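You operate a simulated robot arm through the tools that you are given. There is no shell and no other tool.

You run a simulated robot arm. Do the job below in one go: nothing can be reset, and whatever is moved stays where it is left.

Task
Brush the soot off the hexagon plug, read its number under the magnifier, and put it in that pocket.
Fine: use the short black brush and put it back; park the magnifier and switch it off. Set down upright: short black brush. What is to be rubbed or washed off counts as gone when no trace of it is left.

Only the result counts: the job must be done as asked and must still hold three seconds after the hand-in. Knocking over, shifting, dropping, spilling or breaking anything else fails it.

Robot
A 7-joint arm with a two-finger parallel gripper, fixed in place. Base frame: the origin is at the foot of the arm, x ahead of it, y to its left, z up; the work surface is at about z = 800. Lengths are in mm, angles in degrees, forces in N, time in s.
Its first joint turns from -132.0 to 132.0 degrees. Payload 3.91 kg.
Tool frame: the origin (TCP) lies between the finger pads and is the grasp point; the fingertips stand 30 mm ahead of it; z points along the fingers, y is the line along which they close. Largest opening 110 mm; finger width 20, thickness 10; the body of the gripper, 48 by 112 mm, starts 55 mm behind the TCP.
Orientation is that of the tool frame in the base frame, as a unit quaternion [w, x, y, z]. With the fingers straight down and closing along the base's y, the tool's x points along the base's -x, its y along +y and its z along -z.

Tools
- The arm moves only by the tool send_rows. Its argument "moves" is one flat list of numbers, 7 for each row, row after row: the finger opening in mm, from 0 to 110, then the shift along the base's x, y, z in units of 30 mm (1.0 is 30 mm), then the turn, a rotation vector about the base's x, y, z in units of 5 degrees (1.0 is 5 degrees). In form: [jaw, tx, ty, tz, rx, ry, rz, jaw, tx, ty, tz, rx, ry, rz, ...]. A call has 1 to 20 rows; each row shifts and turns the commanded pose from where the row before left it. A call with a number of a shift or a turn outside -1 to 1 is refused whole. Each row takes 0.2 s and may step no farther than 50 mm and 8.6 degrees from the row before; otherwise, or with a gripper value out of range, the whole call is refused. Where a pose cannot be reached the arm comes as near as it can. A force on the tool above 90 N (or 10 N above the force at the start of the call, whichever is more), or a blocked arm, ends the call early, and 0.2 s more pass. The fingers move at their own pace (about 108 mm/s each) and stop on an object; they squeeze with about 45 N. The grip force told is the motor's: it shows also when the fingers shut on nothing. Time passes only in rows, and 0.2 s behind the last, so rows that do not move let the fingers close. It gives the time, the measured TCP pose, the force on the tool (base axes), the opening and the grip force at its end, in the units of the frame above (readings bear some noise), with the torque about the TCP (base axes, N m) and any sound that the robot's microphone picked up, and new pictures: "pictures" is both (left out), scene, wrist or none.
- Cameras (640 x 400 px; columns grow to the right, rows downward): "scene" is fixed at [405.9, -660.7, 1594.8]; the picture's right is [0.98, -0.22, 0.00], its down [-0.10, -0.45, -0.89] and it looks along [0.20, 0.87, -0.46] (base axes); focal length 330 px, centre (320, 200). "wrist" rides on the gripper at [72, 17, -103] in the tool frame; the picture's right is [-0.23, 0.97, 0.00], its down [-0.76, -0.18, -0.62] and it looks along [-0.61, -0.14, 0.78] (tool axes); focal length 222 px, centre (320, 200). There is no depth. A picture from a camera that has moved, and an enlarged one, comes with that camera's place and axes in the base frame and with its lens. The place of the scene camera against the robot may be out by one fixed shift of up to 25 mm in any direction.
- close_up(camera, box): a new picture of the part [left, top, right, bottom] of that camera's present view, enlarged. No time passes.
- close_job(): hands the job in; it is judged then, once.

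Places have to be worked out from the pictures, the camera data and where the tool is seen. Open the gripper and draw the arm clear of the work before you hand the job in, unless the task says otherwise.

The tools are called after ">>>" by a JSON object that holds its "name" and its "arguments". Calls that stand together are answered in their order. send_rows: Moves the arm, as the interface text tells. Its arguments: {"type":"object","properties":{"moves":{"type":"array"},"pictures":{"type":"string","enum":["both","scene","wrist","none"]}},"required":["moves"]} The other tools are called the same way: close_up (camera, box) takes an enlarged picture of a part of a camera's view; close_job () hands the job in.

At the start:

```text
t: 0.0
eef_pos: [318.8, 539.8, 1136.2]
tool_rot: [0.0, 0.0, 1.0, 0.0]
ft_force: [-0.3, -0.4, 0.1]
wrist_torque: [-0.01, 0.04, 0.01]
finger_gap: 110.1
grasp_force: 0.1
```

scene: 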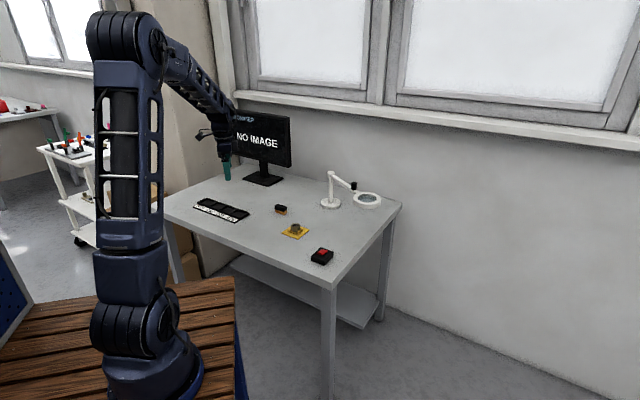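
wrist: 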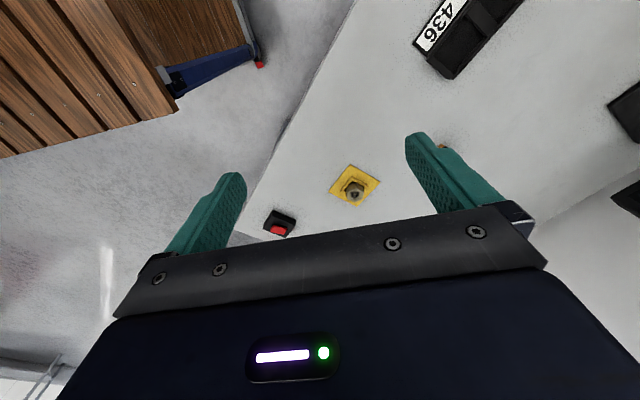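

The scene shows a table with a tray of numbered pockets, a brush, a plug on a yellow mat, a red button box and a magnifier lamp on an arm. I'll take enlarged views first to identify each thing.

>>> {"name": "close_up", "arguments": {"camera": "scene", "box": [180, 180, 300, 255]}}

>>> {"name": "close_up", "arguments": {"camera": "scene", "box": [260, 160, 410, 275]}}

>>> {"name": "close_up", "arguments": {"camera": "wrist", "box": [250, 130, 410, 250]}}

>>> {"name": "close_up", "arguments": {"camera": "scene", "box": [220, 100, 310, 190]}}

```text
5.33 times, centred on (240, 218) of scene
camera zoom: at [405.9, -660.7, 1594.8], right [0.98, -0.22, 0.0], down [-0.1, -0.45, -0.89], along [0.2, 0.87, -0.46], focal length 1762 px, centre (747, 107)
```

zoom: 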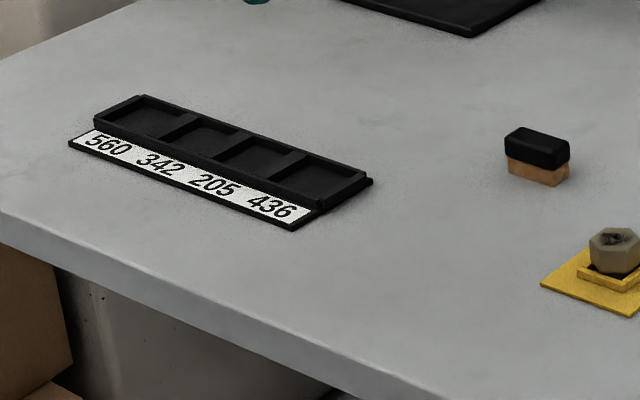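

```text
3.48 times, centred on (335, 218) of scene
camera zoom: at [405.9, -660.7, 1594.8], right [0.98, -0.22, 0.0], down [-0.1, -0.45, -0.89], along [0.2, 0.87, -0.46], focal length 1149 px, centre (268, 139)
```

zoom: 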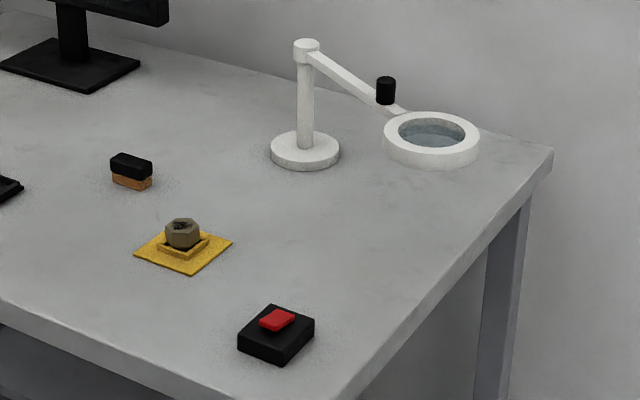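

```text
3.33 times, centred on (330, 190) of wrist
camera zoom: at [247.4, 557.3, 1239.0], right [0.23, 0.97, 0.0], down [0.76, -0.18, 0.62], along [0.61, -0.14, -0.78], focal length 740 px, centre (287, 233)
```

zoom: 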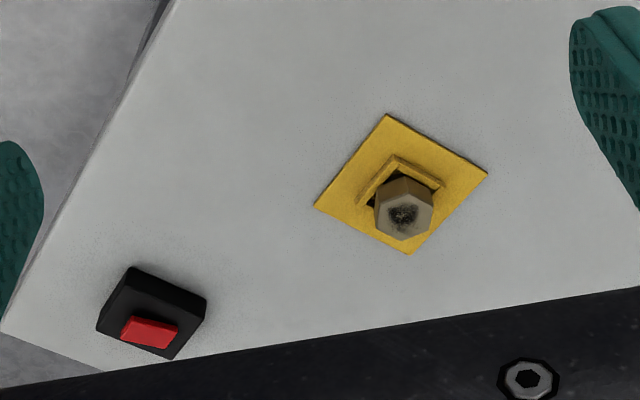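

```text
4.44 times, centred on (265, 145) of scene
camera zoom: at [405.9, -660.7, 1594.8], right [0.98, -0.22, 0.0], down [-0.1, -0.45, -0.89], along [0.2, 0.87, -0.46], focal length 1468 px, centre (564, 444)
```

zoom: 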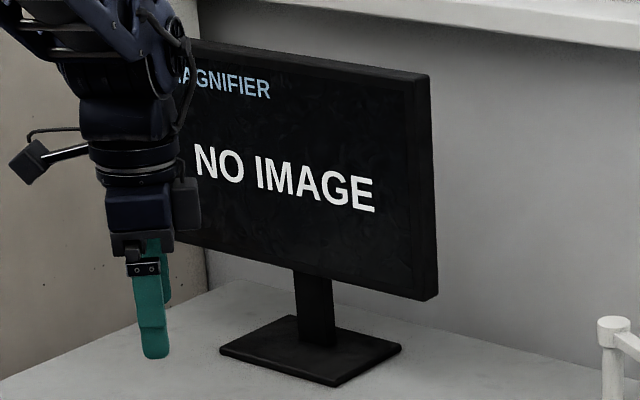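

The plug (with sooty top) sits in a yellow nest at roughly (566, 565), the brush near (535, 754), the tray of pockets to its left, the switch box nearer, and the magnifier post near (793, 780) with its ring toward (877, 506). I'll swing the wrist camera outward to view the magnifier.

>>> {"name": "send_rows", "arguments": {"moves": [110, 0.5, -0.5, 0, 0, 0, 1, 110, 0.5, -0.5, 0, 0, 0, 1, 110, 0.5, -0.5, 0, 0, 0, 1, 110, 0.5, -0.5, 0, 0, 0, 1, 110, 0.5, -0.5, 0, 0, 0, 1, 110, 0.5, -0.5, 0, 0, 0, 1, 110, 0, 0, 0.3, 0.4, -0.9, 0, 110, 0, 0, 0.3, 0.4, -0.9, 0, 110, 0, 0, 0.3, 0.4, -0.9, 0, 110, 0, 0, 0.3, 0.4, -0.9, 0, 110, 0, 0, 0.3, 0.4, -0.9, 0, 110, 0, 0, 0.3, 0.4, -0.9, 0], "pictures": "both"}}

```text
t: 2.6
eef_pos: [408.5, 449.7, 1190.1]
tool_rot: [0.253, -0.251, 0.933, 0.04]
ft_force: [0.4, -1.0, -0.2]
wrist_torque: [-0.01, 0.01, 0.01]
finger_gap: 110.0
grasp_force: 0.0
camera wrist: at [300.0, 411.9, 1242.9], right [-0.31, 0.95, 0.06], down [0.37, 0.06, 0.93], along [0.88, 0.31, -0.37], focal length 222 px, centre (320, 200)
```

scene: 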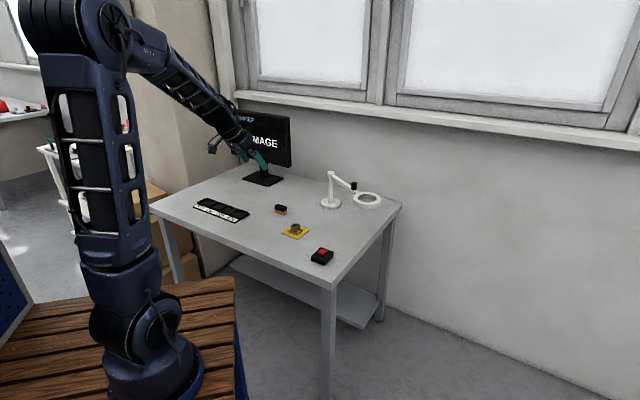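
wrist: 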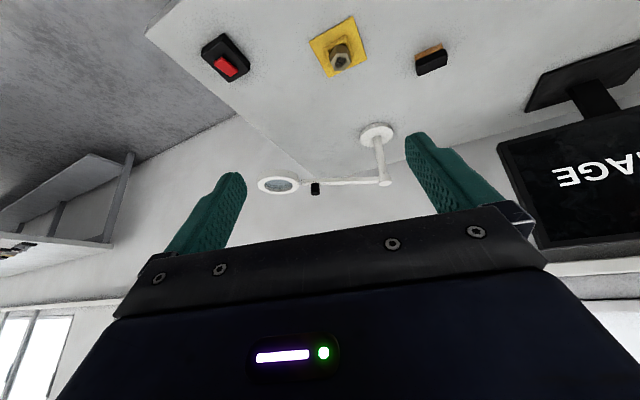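

The ring arm appears horizontal from the post top, with a knob standing on it. I'll enlarge the wrist view on the magnifier, the brush and the plug.

>>> {"name": "close_up", "arguments": {"camera": "wrist", "box": [240, 110, 420, 222]}}

>>> {"name": "close_up", "arguments": {"camera": "wrist", "box": [300, 5, 460, 105]}}

>>> {"name": "close_up", "arguments": {"camera": "wrist", "box": [180, 15, 276, 95]}}

```text
3.56 times, centred on (330, 166) of wrist
camera zoom: at [300.0, 411.9, 1242.9], right [-0.31, 0.95, 0.06], down [0.37, 0.06, 0.93], along [0.88, 0.31, -0.37], focal length 790 px, centre (284, 321)
```

zoom: 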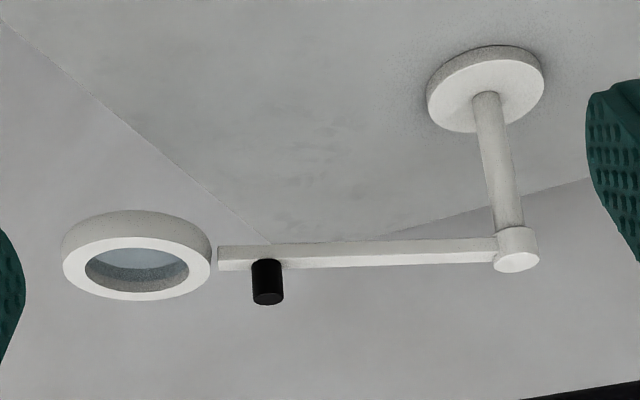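

```text
4.00 times, centred on (380, 55) of wrist
camera zoom: at [300.0, 411.9, 1242.9], right [-0.31, 0.95, 0.06], down [0.37, 0.06, 0.93], along [0.88, 0.31, -0.37], focal length 888 px, centre (80, 780)
```

zoom: 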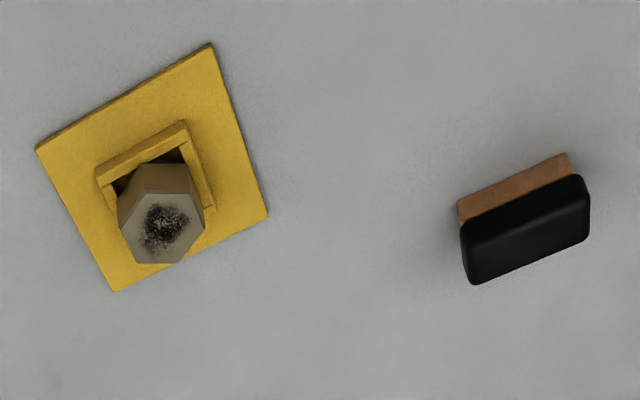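

```text
5.00 times, centred on (228, 55) of wrist
camera zoom: at [300.0, 411.9, 1242.9], right [-0.31, 0.95, 0.06], down [0.37, 0.06, 0.93], along [0.88, 0.31, -0.37], focal length 1111 px, centre (780, 925)
```

zoom: 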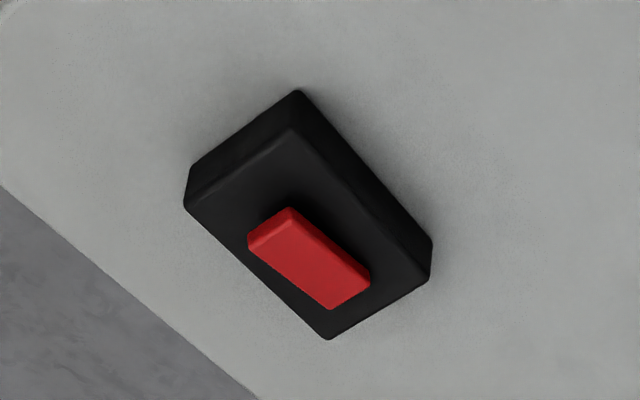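

The plug's sooty face is up, the brush has a black handle with tan bristles underneath, and the ring arm pivots about a post near (774, 779) with the knob about 200 mm out. I'll straighten the tool and go above the brush for a close look.

>>> {"name": "send_rows", "arguments": {"moves": [110, 0.31, 0.806, -0.472, -0.4, 0.9, 0, 110, 0.31, 0.806, -0.472, -0.4, 0.9, 0, 110, 0.31, 0.806, -0.472, -0.4, 0.9, 0, 110, 0.31, 0.806, -0.472, -0.4, 0.9, 0, 110, 0.31, 0.806, -0.472, -0.4, 0.9, 0, 110, 0.31, 0.806, -0.472, -0.4, 0.9, 0, 110, 0.31, 0.806, -0.472, 0, 0, -1, 110, 0.31, 0.806, -0.472, 0, 0, -1, 110, 0.31, 0.806, -0.472, 0, 0, -1, 110, 0.31, 0.806, -0.472, 0, 0, -1, 110, 0.31, 0.806, -0.472, 0, 0, -1, 110, 0.31, 0.806, -0.472, 0, 0, -1], "pictures": "both"}}

```text
t: 5.2
eef_pos: [519.8, 741.7, 1020.8]
tool_rot: [0.0, 0.001, 1.0, 0.001]
ft_force: [-0.6, -0.7, 1.6]
wrist_torque: [0.01, -0.01, -0.03]
finger_gap: 110.3
grasp_force: 0.1
camera wrist: at [448.5, 758.9, 1123.2], right [0.23, 0.97, 0.0], down [0.76, -0.18, 0.62], along [0.61, -0.14, -0.78], focal length 222 px, centre (320, 200)
```

scene: 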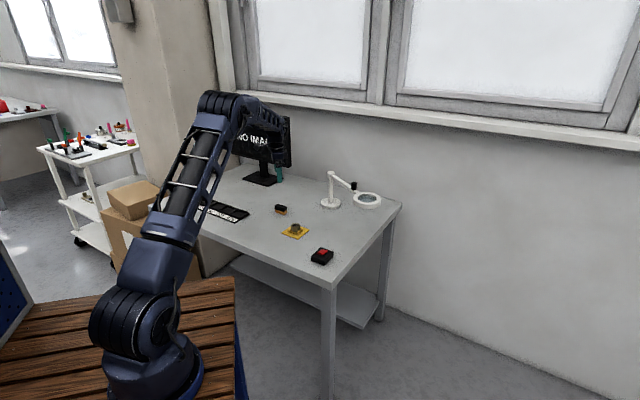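
wrist: 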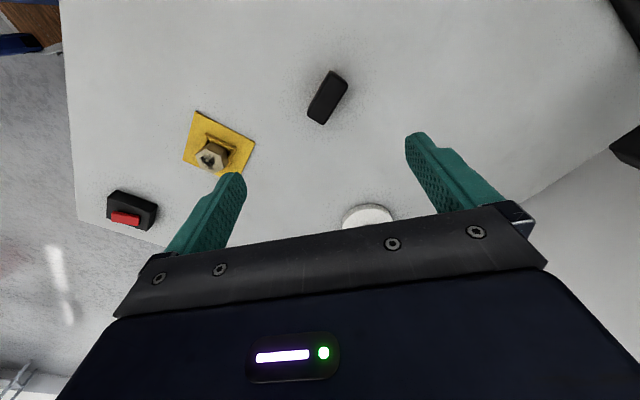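

I'm above the brush now; I'll enlarge it and the plug to work out exact positions.

>>> {"name": "close_up", "arguments": {"camera": "wrist", "box": [287, 57, 367, 137]}}

>>> {"name": "close_up", "arguments": {"camera": "wrist", "box": [170, 100, 270, 180]}}

```text
5.00 times, centred on (327, 97) of wrist
camera zoom: at [448.5, 758.9, 1123.2], right [0.23, 0.97, 0.0], down [0.76, -0.18, 0.62], along [0.61, -0.14, -0.78], focal length 1111 px, centre (285, 715)
```

zoom: 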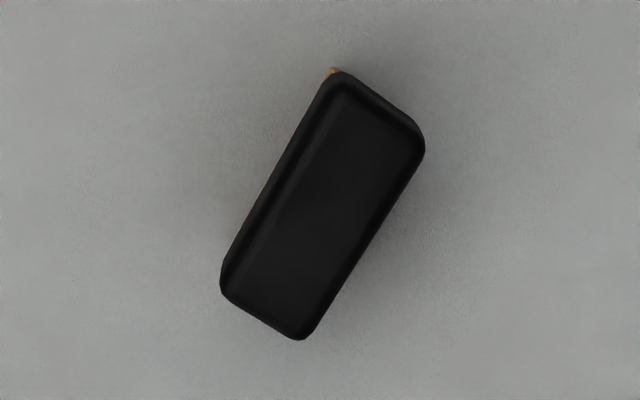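

```text
5.00 times, centred on (220, 140) of wrist
camera zoom: at [448.5, 758.9, 1123.2], right [0.23, 0.97, 0.0], down [0.76, -0.18, 0.62], along [0.61, -0.14, -0.78], focal length 1111 px, centre (820, 500)
```

zoom: 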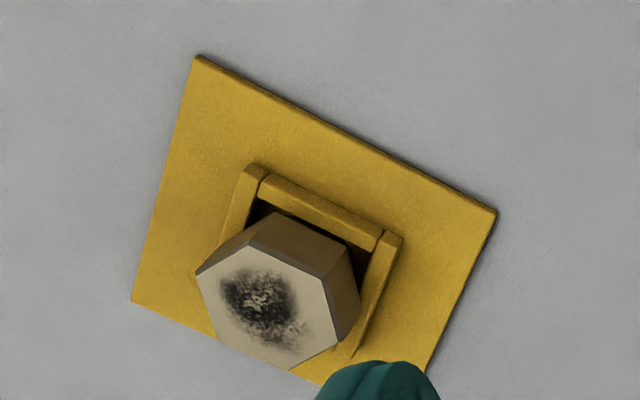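

The brush measures about 57 x 25 mm, centre near (523, 750), long axis about -43° in the table plane. I'll check its height from the fixed camera before gripping.

>>> {"name": "close_up", "arguments": {"camera": "scene", "box": [270, 200, 294, 215]}}

>>> {"name": "close_up", "arguments": {"camera": "scene", "box": [278, 216, 314, 242]}}

```text
16.00 times, centred on (282, 208) of scene
camera zoom: at [405.9, -660.7, 1594.8], right [0.98, -0.22, 0.0], down [-0.1, -0.45, -0.89], along [0.2, 0.87, -0.46], focal length 5285 px, centre (928, 80)
```

zoom: 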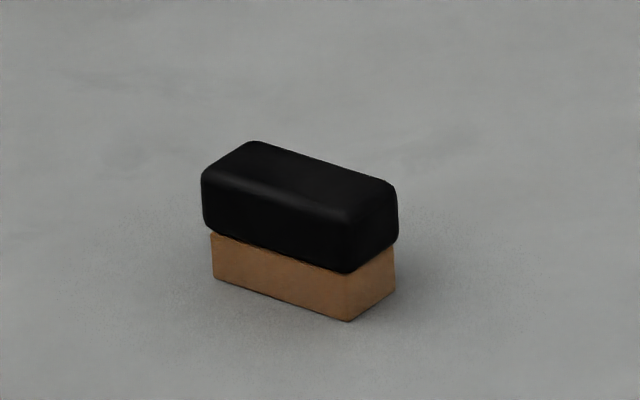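

```text
15.38 times, centred on (296, 229) of scene
camera zoom: at [405.9, -660.7, 1594.8], right [0.98, -0.22, 0.0], down [-0.1, -0.45, -0.89], along [0.2, 0.87, -0.46], focal length 5082 px, centre (689, -246)
```

zoom: 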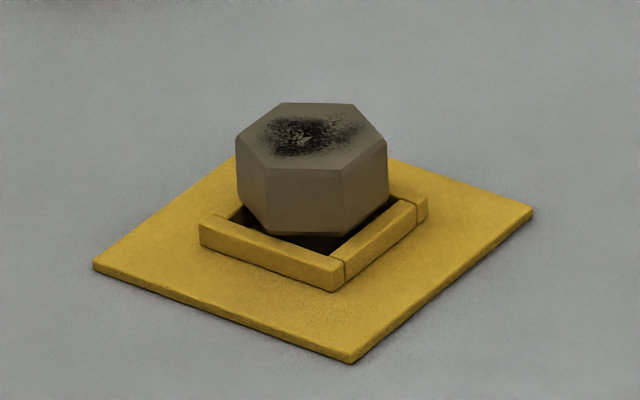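

Brush top is about z 835 with the black grip in the upper 18 mm, and triangulation from two wrist views puts the plug's top centre at about (567.6, 564.5, 832.5). I'll turn the gripper to close across the brush's width and hover above it.

>>> {"name": "send_rows", "arguments": {"moves": [60, 0.0119, 0.0326, -0.447, 0, 0, -0.96, 60, 0.0119, 0.0326, -0.447, 0, 0, -0.96, 60, 0.0119, 0.0326, -0.447, 0, 0, -0.96, 60, 0.0119, 0.0326, -0.447, 0, 0, -0.96, 60, 0.0119, 0.0326, -0.447, 0, 0, -0.96, 60, 0.0119, 0.0326, -0.447, 0, 0, -0.96, 60, 0.0119, 0.0326, -0.447, 0, 0, -0.96, 60, 0.0119, 0.0326, -0.447, 0, 0, -0.96, 60, 0.0119, 0.0326, -0.447, 0, 0, -0.96], "pictures": "both"}}

```text
t: 7.2
eef_pos: [522.7, 750.1, 899.8]
tool_rot: [0.0, 0.368, 0.93, 0.0]
ft_force: [0.3, 0.4, 1.1]
wrist_torque: [0.0, 0.02, -0.02]
finger_gap: 60.0
grasp_force: 0.1
camera wrist: at [482.5, 812.5, 1002.8], right [0.83, 0.55, 0.0], down [0.43, -0.65, 0.62], along [0.35, -0.52, -0.78], focal length 222 px, centre (320, 200)
```

scene: 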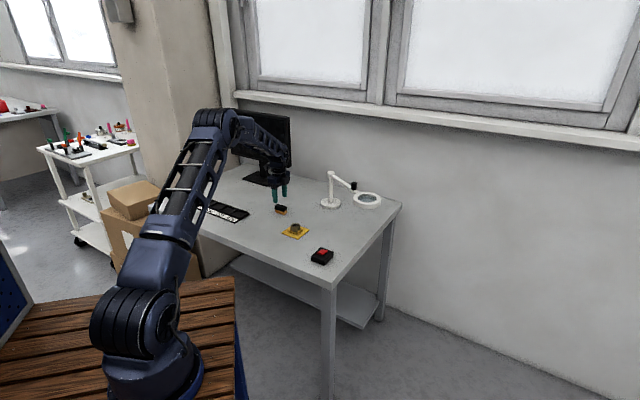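
wrist: 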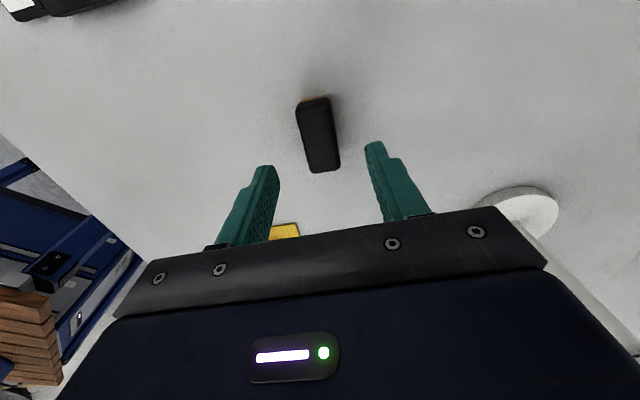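

The brush lies between the fingers, almost centred. I'll enlarge it to fine-tune before descending.

>>> {"name": "close_up", "arguments": {"camera": "wrist", "box": [270, 84, 370, 184]}}

```text
4.00 times, centred on (320, 134) of wrist
camera zoom: at [482.5, 812.5, 1002.8], right [0.83, 0.55, 0.0], down [0.43, -0.65, 0.62], along [0.35, -0.52, -0.78], focal length 888 px, centre (320, 464)
```

zoom: 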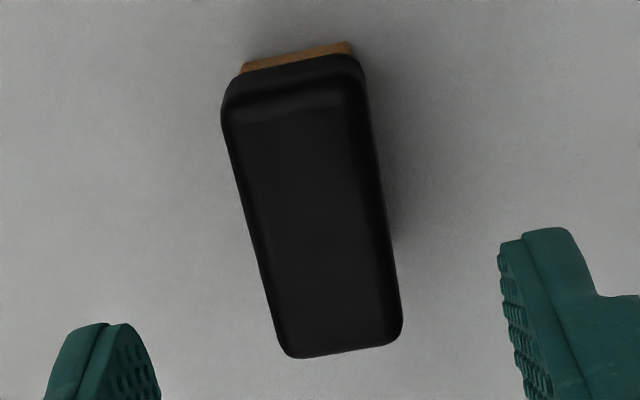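

Alignment is within about 1 mm, with roughly 2.8° of yaw to correct. I'll correct the yaw, descend to z 842 so that the tips stay clear of the table, and close on the handle.

>>> {"name": "send_rows", "arguments": {"moves": [60, 0, 0, -0.48, 0, 0, -0.28, 60, 0, 0, -0.48, 0, 0, -0.28, 60, 0, 0, -0.48, 0, 0, 0, 60, 0, 0, -0.48, 0, 0, 0, 60, 0, 0, 0, 0, 0, 0], "pictures": "both"}}

```text
t: 8.4
eef_pos: [524.2, 749.8, 841.6]
tool_rot: [0.0, 0.391, 0.92, 0.0]
ft_force: [-0.2, -0.1, -0.1]
wrist_torque: [0.02, 0.01, -0.01]
finger_gap: 59.7
grasp_force: 0.0
camera wrist: at [486.5, 813.7, 943.5], right [0.86, 0.51, 0.0], down [0.4, -0.67, 0.62], along [0.32, -0.53, -0.78], focal length 222 px, centre (320, 200)
```

scene: 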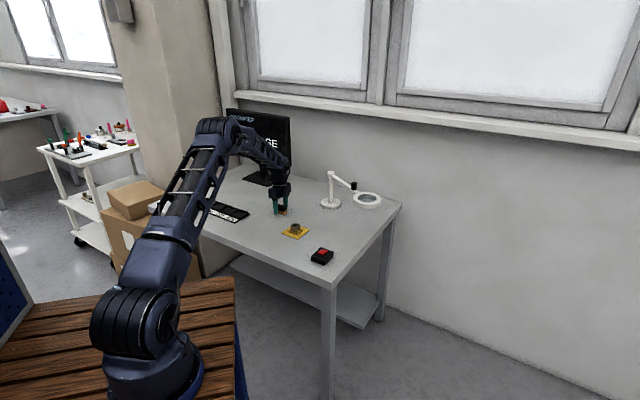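
wrist: 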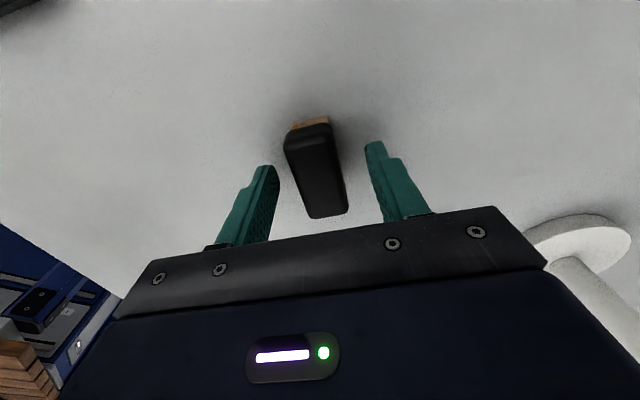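

The fingers straddle the handle evenly. Closing now.

>>> {"name": "send_rows", "arguments": {"moves": [15, 0, 0, 0, 0, 0, 0, 15, 0, 0, 0, 0, 0, 0, 15, 0, 0, 0, 0, 0, 0, 15, 0, 0, 0, 0, 0, 0], "pictures": "wrist"}}

>>> {"name": "close_up", "arguments": {"camera": "wrist", "box": [240, 90, 400, 230]}}

>>> {"name": "close_up", "arguments": {"camera": "scene", "box": [262, 180, 302, 220]}}

```text
t: 9.4
eef_pos: [522.6, 750.0, 841.1]
tool_rot: [0.0, 0.391, 0.92, 0.0]
ft_force: [-0.3, -0.6, 0.0]
wrist_torque: [0.01, 0.04, 0.02]
finger_gap: 27.1
grasp_force: 44.8
camera wrist: at [486.5, 813.7, 943.5], right [0.86, 0.51, 0.0], down [0.4, -0.67, 0.62], along [0.32, -0.53, -0.78], focal length 222 px, centre (320, 200)
```

wrist: 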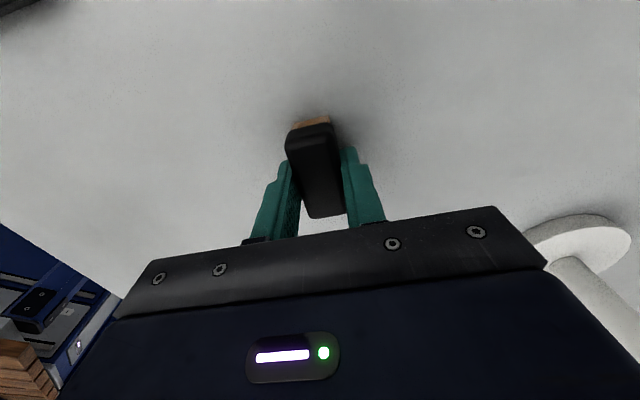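

```text
2.86 times, centred on (320, 160) of wrist
camera zoom: at [486.5, 813.7, 943.5], right [0.86, 0.51, 0.0], down [0.4, -0.67, 0.62], along [0.32, -0.53, -0.78], focal length 635 px, centre (320, 314)
```

zoom: 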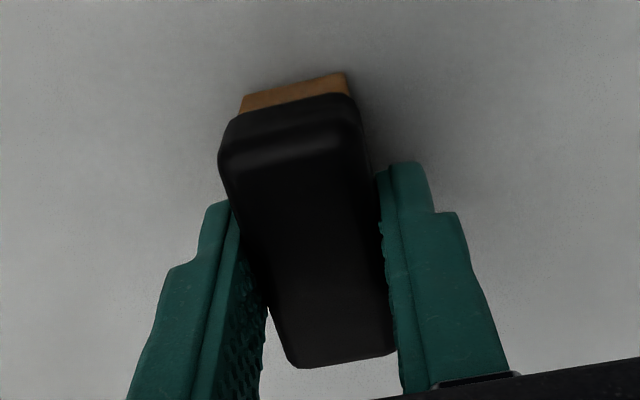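

```text
10.00 times, centred on (282, 200) of scene
camera zoom: at [405.9, -660.7, 1594.8], right [0.98, -0.22, 0.0], down [-0.1, -0.45, -0.89], along [0.2, 0.87, -0.46], focal length 3303 px, centre (700, 200)
```

zoom: 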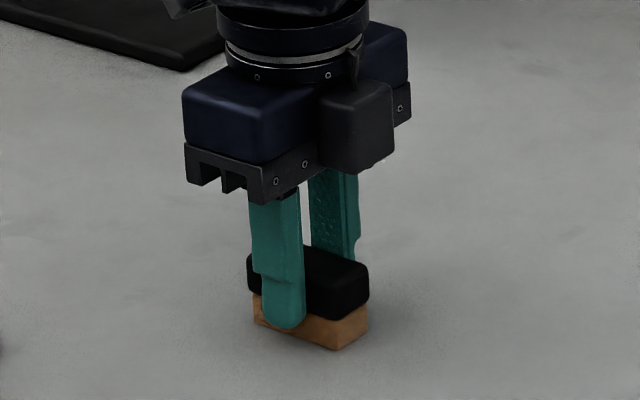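

The handle is gripped (gap 27 mm, 45 N). I'll lift the brush and carry it over the plug, stopping a few mm above its top.

>>> {"name": "send_rows", "arguments": {"moves": [15, 0, 0, 0.8, 0, 0, 0, 15, 0, 0, 0.8, 0, 0, 0, 15, 0, 0, 0.8, 0, 0, 0, 15, 0.2133, -0.882, 0, 0, 0, 0, 15, 0.2133, -0.882, 0, 0, 0, 0, 15, 0.2133, -0.882, 0, 0, 0, 0, 15, 0.2133, -0.882, 0, 0, 0, 0, 15, 0.2133, -0.882, 0, 0, 0, 0, 15, 0.2133, -0.882, 0, 0, 0, 0, 15, 0.2133, -0.882, 0, 0, 0, 0, 15, 0, 0, -0.5, 0, 0, 0, 15, 0, 0, -0.5, 0, 0, 0, 15, 0, 0, 0, 0, 0, 0], "pictures": "both"}}

>>> {"name": "close_up", "arguments": {"camera": "scene", "box": [266, 196, 326, 246]}}

>>> {"name": "close_up", "arguments": {"camera": "wrist", "box": [240, 90, 400, 230]}}

```text
t: 12.2
eef_pos: [569.7, 564.2, 880.5]
tool_rot: [0.0, 0.389, 0.921, 0.0]
ft_force: [-0.1, -1.0, 0.1]
wrist_torque: [0.03, -0.03, -0.01]
finger_gap: 27.0
grasp_force: 44.7
camera wrist: at [531.5, 628.5, 984.7], right [0.86, 0.51, 0.0], down [0.4, -0.67, 0.62], along [0.32, -0.53, -0.78], focal length 222 px, centre (320, 200)
```

scene: 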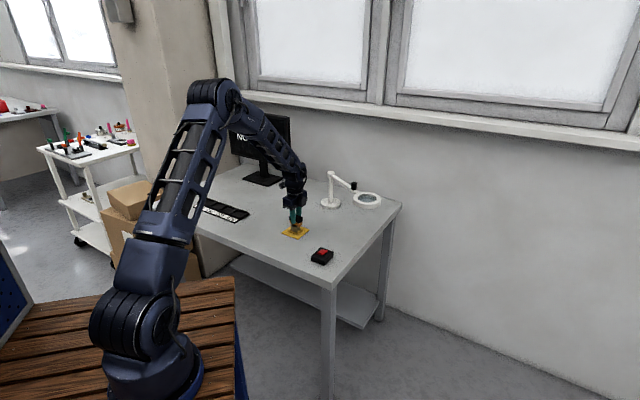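
wrist: 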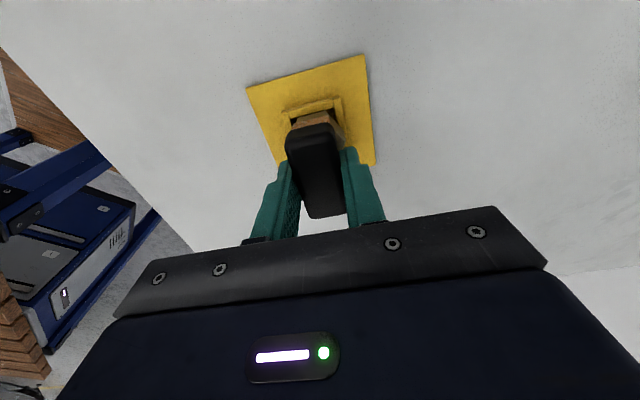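

```text
8.00 times, centred on (296, 221) of scene
camera zoom: at [405.9, -660.7, 1594.8], right [0.98, -0.22, 0.0], down [-0.1, -0.45, -0.89], along [0.2, 0.87, -0.46], focal length 2643 px, centre (512, 32)
```

zoom: 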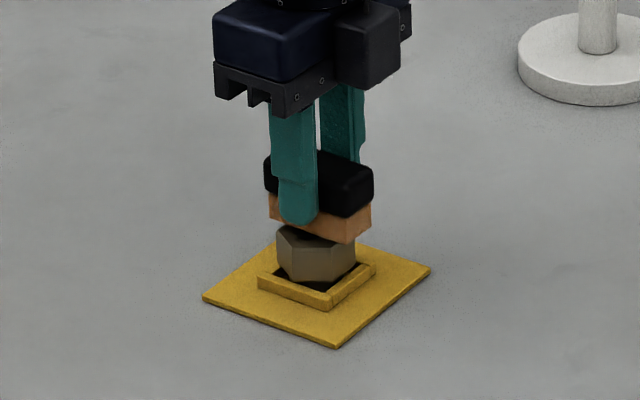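

```text
2.86 times, centred on (320, 160) of wrist
camera zoom: at [531.5, 628.5, 984.7], right [0.86, 0.51, 0.0], down [0.4, -0.67, 0.62], along [0.32, -0.53, -0.78], focal length 635 px, centre (320, 314)
```

zoom: 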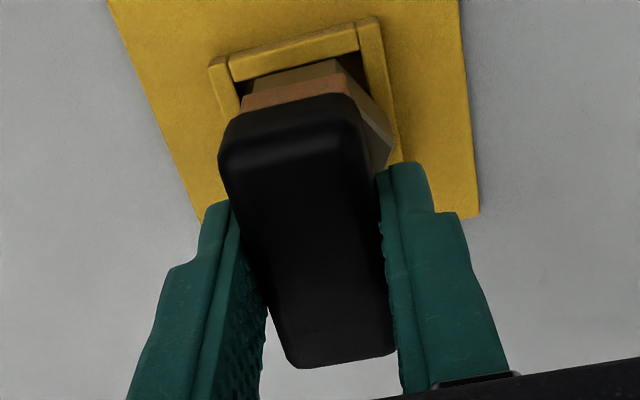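

The brush hovers about 7 mm over the plug and is centred on it. I'll lower it in small steps until light contact shows in the force.

>>> {"name": "send_rows", "arguments": {"moves": [15, 0, 0, -0.06, 0, 0, 0, 15, 0, 0, -0.06, 0, 0, 0, 15, 0, 0, -0.06, 0, 0, 0, 15, 0, 0, 0, 0, 0, 0], "pictures": "none"}}

>>> {"name": "close_up", "arguments": {"camera": "scene", "box": [276, 206, 316, 238]}}

```text
t: 13.2
eef_pos: [569.1, 564.2, 877.3]
tool_rot: [0.0, 0.39, 0.921, 0.0]
ft_force: [-0.4, -0.1, -0.7]
wrist_torque: [0.0, 0.01, 0.04]
finger_gap: 26.9
grasp_force: 45.1
```

```text
12.50 times, centred on (296, 222) of scene
camera zoom: at [405.9, -660.7, 1594.8], right [0.98, -0.22, 0.0], down [-0.1, -0.45, -0.89], along [0.2, 0.87, -0.46], focal length 4129 px, centre (620, -75)
```

zoom: 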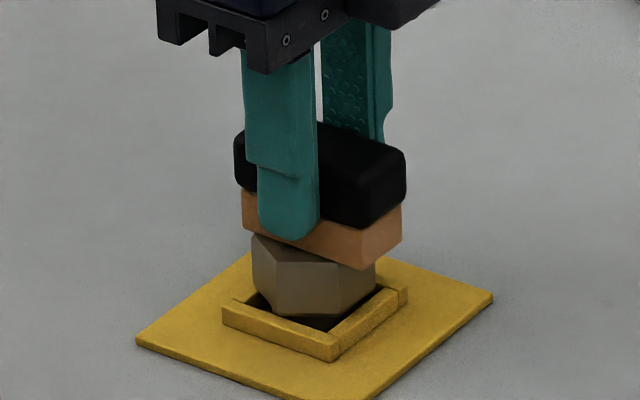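

Close but no contact force yet; continuing down by 3 mm more.

>>> {"name": "send_rows", "arguments": {"moves": [15, 0, 0, -0.05, 0, 0, 0, 15, 0, 0, -0.05, 0, 0, 0, 15, 0, 0, 0, 0, 0, 0], "pictures": "none"}}

>>> {"name": "close_up", "arguments": {"camera": "scene", "box": [276, 206, 316, 238]}}

```text
t: 14.0
eef_pos: [570.4, 563.4, 875.6]
tool_rot: [0.0, 0.39, 0.921, 0.001]
ft_force: [-2.3, -0.8, 24.3]
wrist_torque: [0.06, 0.15, 0.02]
finger_gap: 27.1
grasp_force: 45.3
```

```text
12.50 times, centred on (296, 222) of scene
camera zoom: at [405.9, -660.7, 1594.8], right [0.98, -0.22, 0.0], down [-0.1, -0.45, -0.89], along [0.2, 0.87, -0.46], focal length 4129 px, centre (620, -75)
```

zoom: 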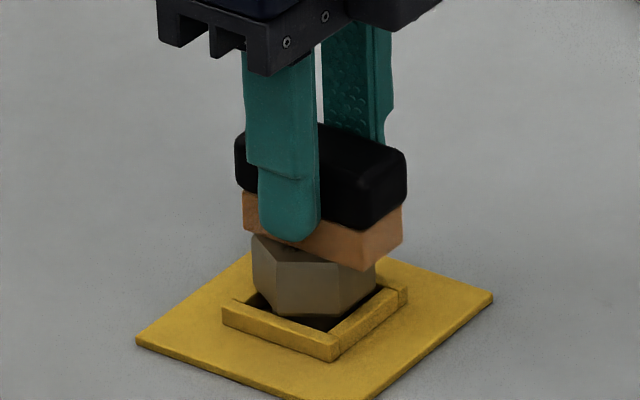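

Contact made at 24 N; I'll ease off about half a millimetre and make back-and-forth strokes across the brush's width.

>>> {"name": "send_rows", "arguments": {"moves": [15, 0, 0, 0.015, 0, 0, 0, 15, 0.18, 0.174, 0, 0, 0, 0, 15, 0.18, 0.174, 0, 0, 0, 0, 15, 0.18, 0.174, 0, 0, 0, 0, 15, -0.18, -0.174, 0, 0, 0, 0, 15, -0.18, -0.174, 0, 0, 0, 0, 15, -0.18, -0.174, 0, 0, 0, 0, 15, -0.18, -0.174, 0, 0, 0, 0, 15, -0.18, -0.174, 0, 0, 0, 0, 15, -0.18, -0.174, 0, 0, 0, 0, 15, 0.18, 0.174, 0, 0, 0, 0, 15, 0.18, 0.174, 0, 0, 0, 0, 15, 0.18, 0.174, 0, 0, 0, 0], "pictures": "none"}}

>>> {"name": "close_up", "arguments": {"camera": "scene", "box": [276, 206, 316, 238]}}

```text
t: 16.8
eef_pos: [568.4, 563.5, 874.5]
tool_rot: [0.0, 0.39, 0.921, 0.0]
ft_force: [-10.6, -9.9, 29.3]
wrist_torque: [-0.42, 0.5, 0.03]
finger_gap: 27.2
grasp_force: 44.5
```

```text
12.50 times, centred on (296, 222) of scene
camera zoom: at [405.9, -660.7, 1594.8], right [0.98, -0.22, 0.0], down [-0.1, -0.45, -0.89], along [0.2, 0.87, -0.46], focal length 4129 px, centre (620, -75)
```

zoom: 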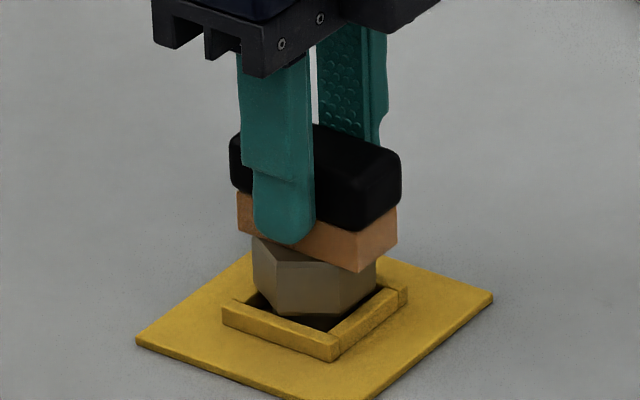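

The plug stays put; about 29 N normal and 14 N sideways. I'll ease off slightly and stroke again, then lift to check the top face.

>>> {"name": "send_rows", "arguments": {"moves": [15, 0, 0, 0.015, 0, 0, 0, 15, 0.18, 0.174, 0, 0, 0, 0, 15, 0.18, 0.174, 0, 0, 0, 0, 15, 0.18, 0.174, 0, 0, 0, 0, 15, -0.18, -0.174, 0, 0, 0, 0, 15, -0.18, -0.174, 0, 0, 0, 0, 15, -0.18, -0.174, 0, 0, 0, 0, 15, -0.18, -0.174, 0, 0, 0, 0, 15, -0.18, -0.174, 0, 0, 0, 0, 15, -0.18, -0.174, 0, 0, 0, 0, 15, 0.18, 0.174, 0, 0, 0, 0, 15, 0.18, 0.174, 0, 0, 0, 0, 15, 0.18, 0.174, 0, 0, 0, 0, 15, 0, 0, 0.5, 0, 0, 0, 15, 0, 0.5, 0.8, 0, 0, 0, 15, 0, 0.9, 0.5, 0, 0, 0, 15, 0, 0.9, 0, 0, 0, 0], "pictures": "both"}}

>>> {"name": "close_up", "arguments": {"camera": "scene", "box": [276, 212, 316, 244]}}

```text
t: 20.4
eef_pos: [570.3, 632.2, 929.8]
tool_rot: [0.0, 0.39, 0.921, 0.0]
ft_force: [0.4, -0.6, -0.8]
wrist_torque: [0.03, 0.01, 0.0]
finger_gap: 27.0
grasp_force: 45.1
camera wrist: at [532.2, 696.3, 1032.7], right [0.86, 0.51, 0.0], down [0.4, -0.67, 0.62], along [0.32, -0.54, -0.78], focal length 222 px, centre (320, 200)
```

scene: 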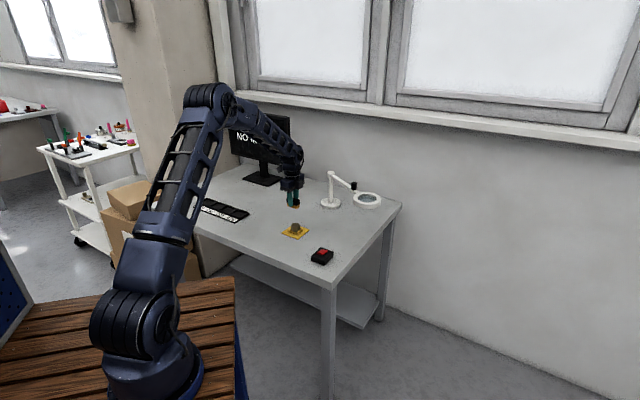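
wrist: 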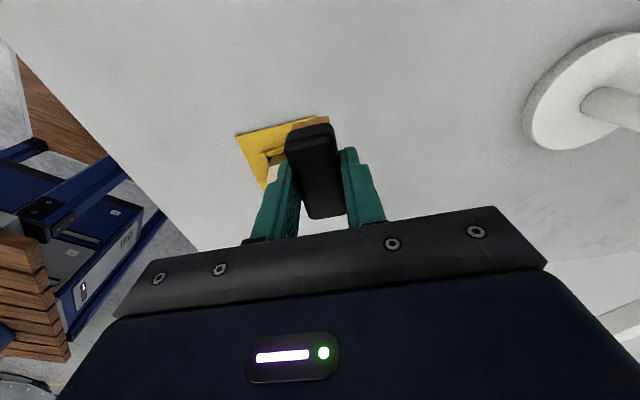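

```text
12.50 times, centred on (296, 228) of scene
camera zoom: at [405.9, -660.7, 1594.8], right [0.98, -0.22, 0.0], down [-0.1, -0.45, -0.89], along [0.2, 0.87, -0.46], focal length 4129 px, centre (620, -150)
```

zoom: 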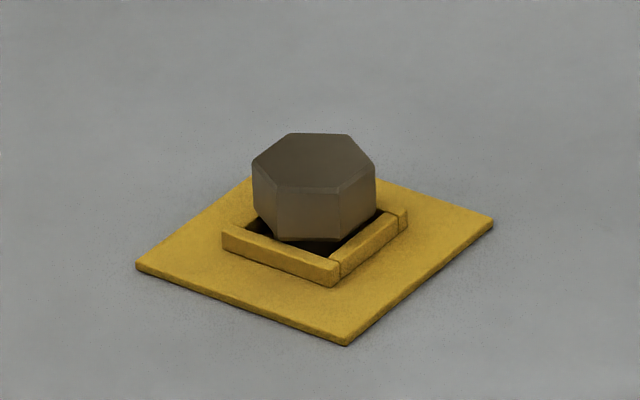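

The soot appears gone. I'll zoom in harder to make sure no trace remains.

>>> {"name": "close_up", "arguments": {"camera": "scene", "box": [289, 219, 303, 229]}}

```text
16.00 times, centred on (296, 224) of scene
camera zoom: at [405.9, -660.7, 1594.8], right [0.98, -0.22, 0.0], down [-0.1, -0.45, -0.89], along [0.2, 0.87, -0.46], focal length 5285 px, centre (704, -184)
```

zoom: 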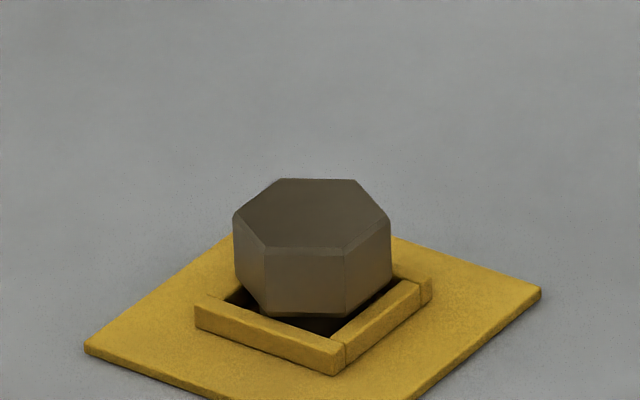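

Looks clean from this side; I'll shift the wrist camera sideways to check the face from above as well before returning the brush.

>>> {"name": "send_rows", "arguments": {"moves": [15, 0.7, 0.7, 0.5, 0, 0, 0, 15, 0.7, 0.7, 0.5, 0, 0, 0, 15, 0, 0, 0, 0, 0, 0], "pictures": "wrist"}}

```text
t: 21.2
eef_pos: [611.6, 674.7, 959.8]
tool_rot: [0.0, 0.39, 0.921, 0.001]
ft_force: [-0.3, 0.4, -0.1]
wrist_torque: [-0.01, 0.04, -0.01]
finger_gap: 26.9
grasp_force: 45.2
camera wrist: at [574.5, 739.3, 1062.7], right [0.86, 0.51, 0.0], down [0.4, -0.67, 0.62], along [0.32, -0.53, -0.78], focal length 222 px, centre (320, 200)
```

wrist: 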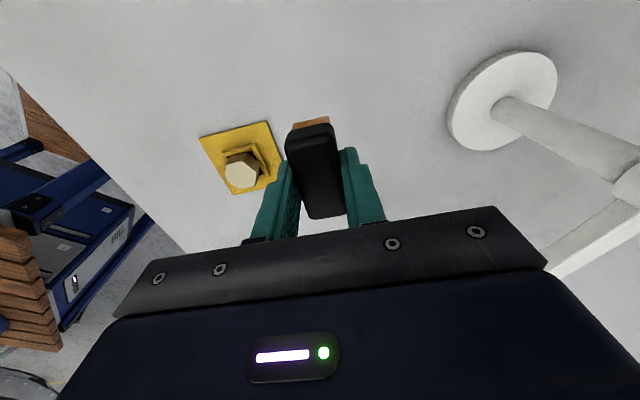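

>>> {"name": "close_up", "arguments": {"camera": "wrist", "box": [212, 143, 272, 193]}}

>>> {"name": "close_up", "arguments": {"camera": "wrist", "box": [222, 150, 262, 190]}}

```text
8.00 times, centred on (242, 168) of wrist
camera zoom: at [574.5, 739.3, 1062.7], right [0.86, 0.51, 0.0], down [0.4, -0.67, 0.62], along [0.32, -0.53, -0.78], focal length 1777 px, centre (944, 456)
```

zoom: 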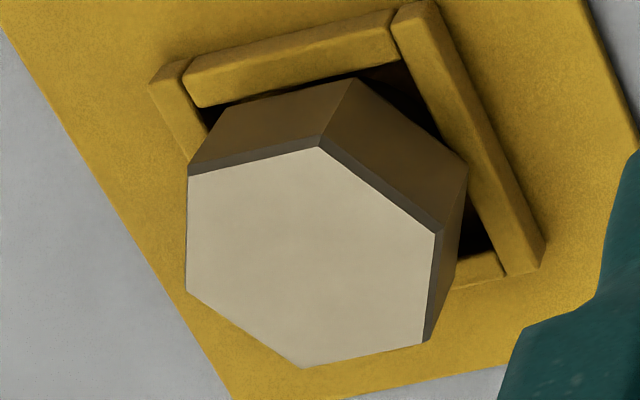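

```text
10.00 times, centred on (242, 170) of wrist
camera zoom: at [574.5, 739.3, 1062.7], right [0.86, 0.51, 0.0], down [0.4, -0.67, 0.62], along [0.32, -0.53, -0.78], focal length 2221 px, centre (1100, 500)
```

zoom: 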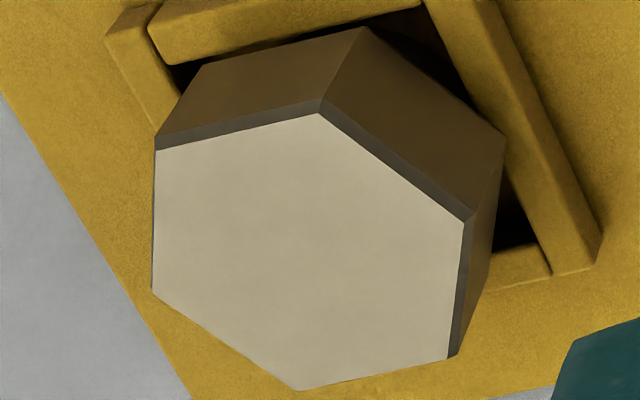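

The face is clean and shows nothing legible to the bare camera, so the magnifier is really needed. I'll now take the brush back to its exact pick-up pose, stopping 1 mm above.

>>> {"name": "send_rows", "arguments": {"moves": [15, -0.7233, 0.6183, 0, 0, 0, 0, 15, -0.7233, 0.6183, 0, 0, 0, 0, 15, -0.7233, 0.6183, 0, 0, 0, 0, 15, -0.7233, 0.6183, 0, 0, 0, 0, 15, 0, 0, -0.93, 0, 0, 0, 15, 0, 0, -0.93, 0, 0, 0, 15, 0, 0, -0.93, 0, 0, 0, 15, 0, 0, -0.93, 0, 0, 0, 15, 0, 0, -0.1, 0, 0, 0, 15, 0, 0, -0.1, 0, 0, 0, 15, 0, 0, 0, 0, 0, 0], "pictures": "wrist"}}

>>> {"name": "close_up", "arguments": {"camera": "scene", "box": [262, 190, 302, 222]}}

```text
t: 23.6
eef_pos: [524.1, 748.6, 841.8]
tool_rot: [0.0, 0.39, 0.921, 0.0]
ft_force: [-0.3, 0.4, -1.1]
wrist_torque: [0.0, 0.03, 0.0]
finger_gap: 27.3
grasp_force: 45.3
camera wrist: at [487.3, 813.0, 944.6], right [0.86, 0.51, 0.0], down [0.4, -0.67, 0.62], along [0.32, -0.53, -0.78], focal length 222 px, centre (320, 200)
```

wrist: 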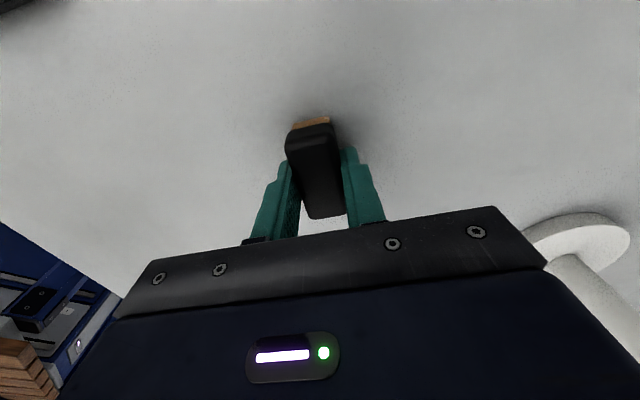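

```text
12.50 times, centred on (282, 206) of scene
camera zoom: at [405.9, -660.7, 1594.8], right [0.98, -0.22, 0.0], down [-0.1, -0.45, -0.89], along [0.2, 0.87, -0.46], focal length 4129 px, centre (795, 125)
```

zoom: 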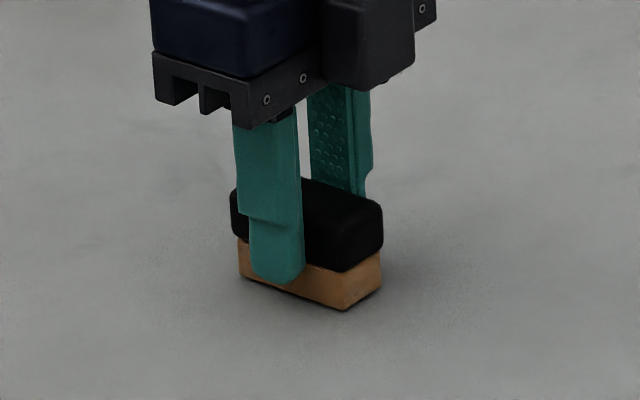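

It hovers about 1 mm above the table with no contact force. Lowering in half-millimetre steps to touch.

>>> {"name": "send_rows", "arguments": {"moves": [15, 0, 0, -0.015, 0, 0, 0, 15, 0, 0, -0.015, 0, 0, 0, 15, 0, 0, 0, 0, 0, 0], "pictures": "none"}}

```text
t: 24.4
eef_pos: [524.7, 748.1, 841.4]
tool_rot: [0.0, 0.389, 0.921, 0.001]
ft_force: [0.0, -0.1, -0.1]
wrist_torque: [0.04, 0.03, -0.03]
finger_gap: 27.3
grasp_force: 45.5
```

>>> {"name": "send_rows", "arguments": {"moves": [15, 0, 0, -0.015, 0, 0, 0, 15, 0, 0, 0, 0, 0, 0], "pictures": "none"}}

```text
t: 25.0
eef_pos: [523.2, 749.4, 842.4]
tool_rot: [0.001, 0.39, 0.921, 0.001]
ft_force: [-0.4, -0.6, 0.4]
wrist_torque: [0.01, -0.02, 0.0]
finger_gap: 26.9
grasp_force: 45.3
```

Still no contact; another half millimetre down.

>>> {"name": "send_rows", "arguments": {"moves": [15, 0, 0, -0.015, 0, 0, 0, 15, 0, 0, 0, 0, 0, 0], "pictures": "none"}}

>>> {"name": "close_up", "arguments": {"camera": "scene", "box": [270, 200, 294, 215]}}

```text
t: 25.6
eef_pos: [524.2, 749.8, 840.2]
tool_rot: [0.0, 0.39, 0.921, 0.0]
ft_force: [0.7, -0.7, -0.8]
wrist_torque: [0.01, 0.0, 0.06]
finger_gap: 27.2
grasp_force: 45.3
```

```text
16.00 times, centred on (282, 208) of scene
camera zoom: at [405.9, -660.7, 1594.8], right [0.98, -0.22, 0.0], down [-0.1, -0.45, -0.89], along [0.2, 0.87, -0.46], focal length 5285 px, centre (928, 80)
```

zoom: 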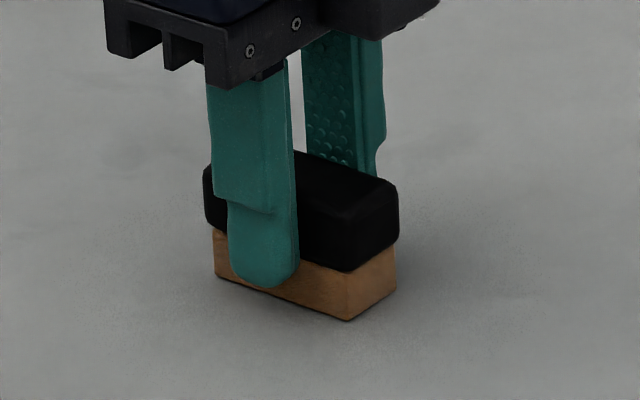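

The brush's bottom corner matches its original image spot to a pixel. One more small step to seat it, then release gently.

>>> {"name": "send_rows", "arguments": {"moves": [15, 0, 0, -0.015, 0, 0, 0, 15, 0, 0, 0, 0, 0, 0], "pictures": "none"}}

```text
t: 26.2
eef_pos: [523.7, 749.5, 839.1]
tool_rot: [0.0, 0.389, 0.921, 0.0]
ft_force: [-0.2, 0.3, -0.5]
wrist_torque: [0.0, -0.01, -0.01]
finger_gap: 27.1
grasp_force: 45.9
```

No contact force yet, so the brush may have slid up slightly in the grip; two more half-millimetre steps.

>>> {"name": "send_rows", "arguments": {"moves": [15, 0, 0, -0.015, 0, 0, 0, 15, 0, 0, -0.015, 0, 0, 0, 15, 0, 0, 0, 0, 0, 0], "pictures": "none"}}

>>> {"name": "close_up", "arguments": {"camera": "scene", "box": [270, 200, 294, 215]}}

```text
t: 27.0
eef_pos: [523.8, 748.7, 840.2]
tool_rot: [0.0, 0.391, 0.92, 0.001]
ft_force: [1.5, -0.2, 4.6]
wrist_torque: [-0.13, -0.1, -0.02]
finger_gap: 27.0
grasp_force: 44.3
```

```text
16.00 times, centred on (282, 208) of scene
camera zoom: at [405.9, -660.7, 1594.8], right [0.98, -0.22, 0.0], down [-0.1, -0.45, -0.89], along [0.2, 0.87, -0.46], focal length 5285 px, centre (928, 80)
```

zoom: 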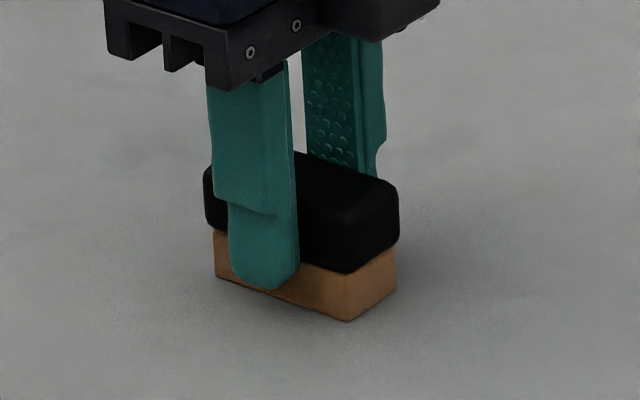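

Contact at 4.6 N with the table: the brush is down flat in its original place. Releasing and backing off upward.

>>> {"name": "send_rows", "arguments": {"moves": [60, 0, 0, 0, 0, 0, 0, 60, 0, 0, 0, 0, 0, 0, 60, 0, 0, 0, 0, 0, 0, 60, 0, 0, 0.5, 0, 0, 0, 60, 0, 0, 0.9, 0, 0, 0, 60, 0, 0, 0.9, 0, 0, 0, 60, 0, 0, 0.9, 0, 0, 0], "pictures": "both"}}

>>> {"name": "close_up", "arguments": {"camera": "scene", "box": [270, 200, 294, 215]}}

```text
t: 28.6
eef_pos: [524.8, 747.9, 935.9]
tool_rot: [0.0, 0.39, 0.921, 0.0]
ft_force: [0.1, 0.3, -0.4]
wrist_torque: [0.01, 0.01, 0.01]
finger_gap: 59.9
grasp_force: 0.1
camera wrist: at [487.3, 812.6, 1039.5], right [0.86, 0.51, 0.0], down [0.4, -0.67, 0.62], along [0.32, -0.54, -0.78], focal length 222 px, centre (320, 200)
```

scene: 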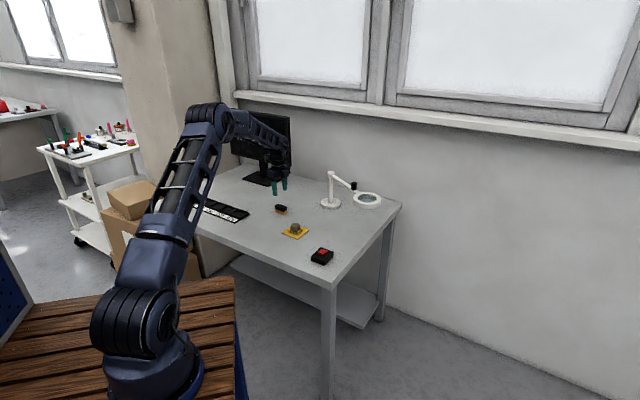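
wrist: 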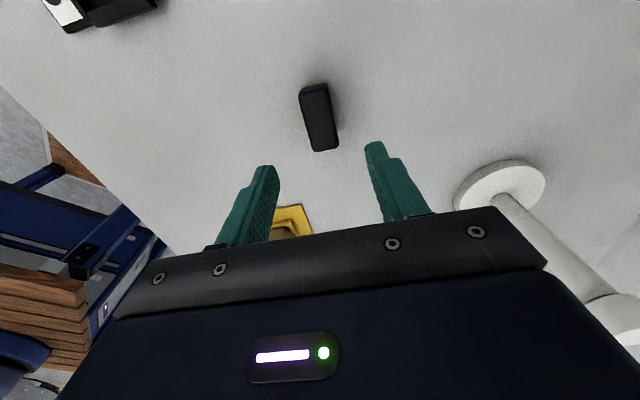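

```text
16.00 times, centred on (282, 208) of scene
camera zoom: at [405.9, -660.7, 1594.8], right [0.98, -0.22, 0.0], down [-0.1, -0.45, -0.89], along [0.2, 0.87, -0.46], focal length 5285 px, centre (928, 80)
```

zoom: 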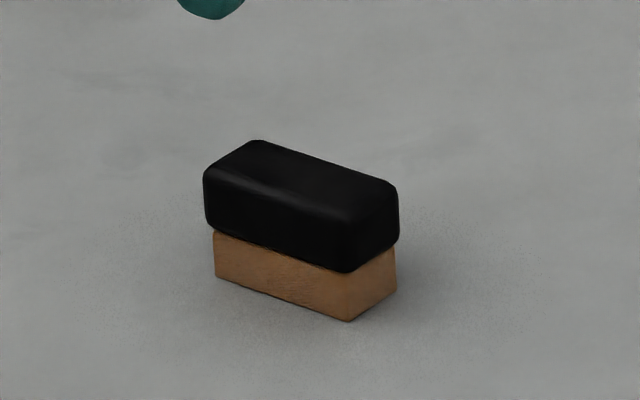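

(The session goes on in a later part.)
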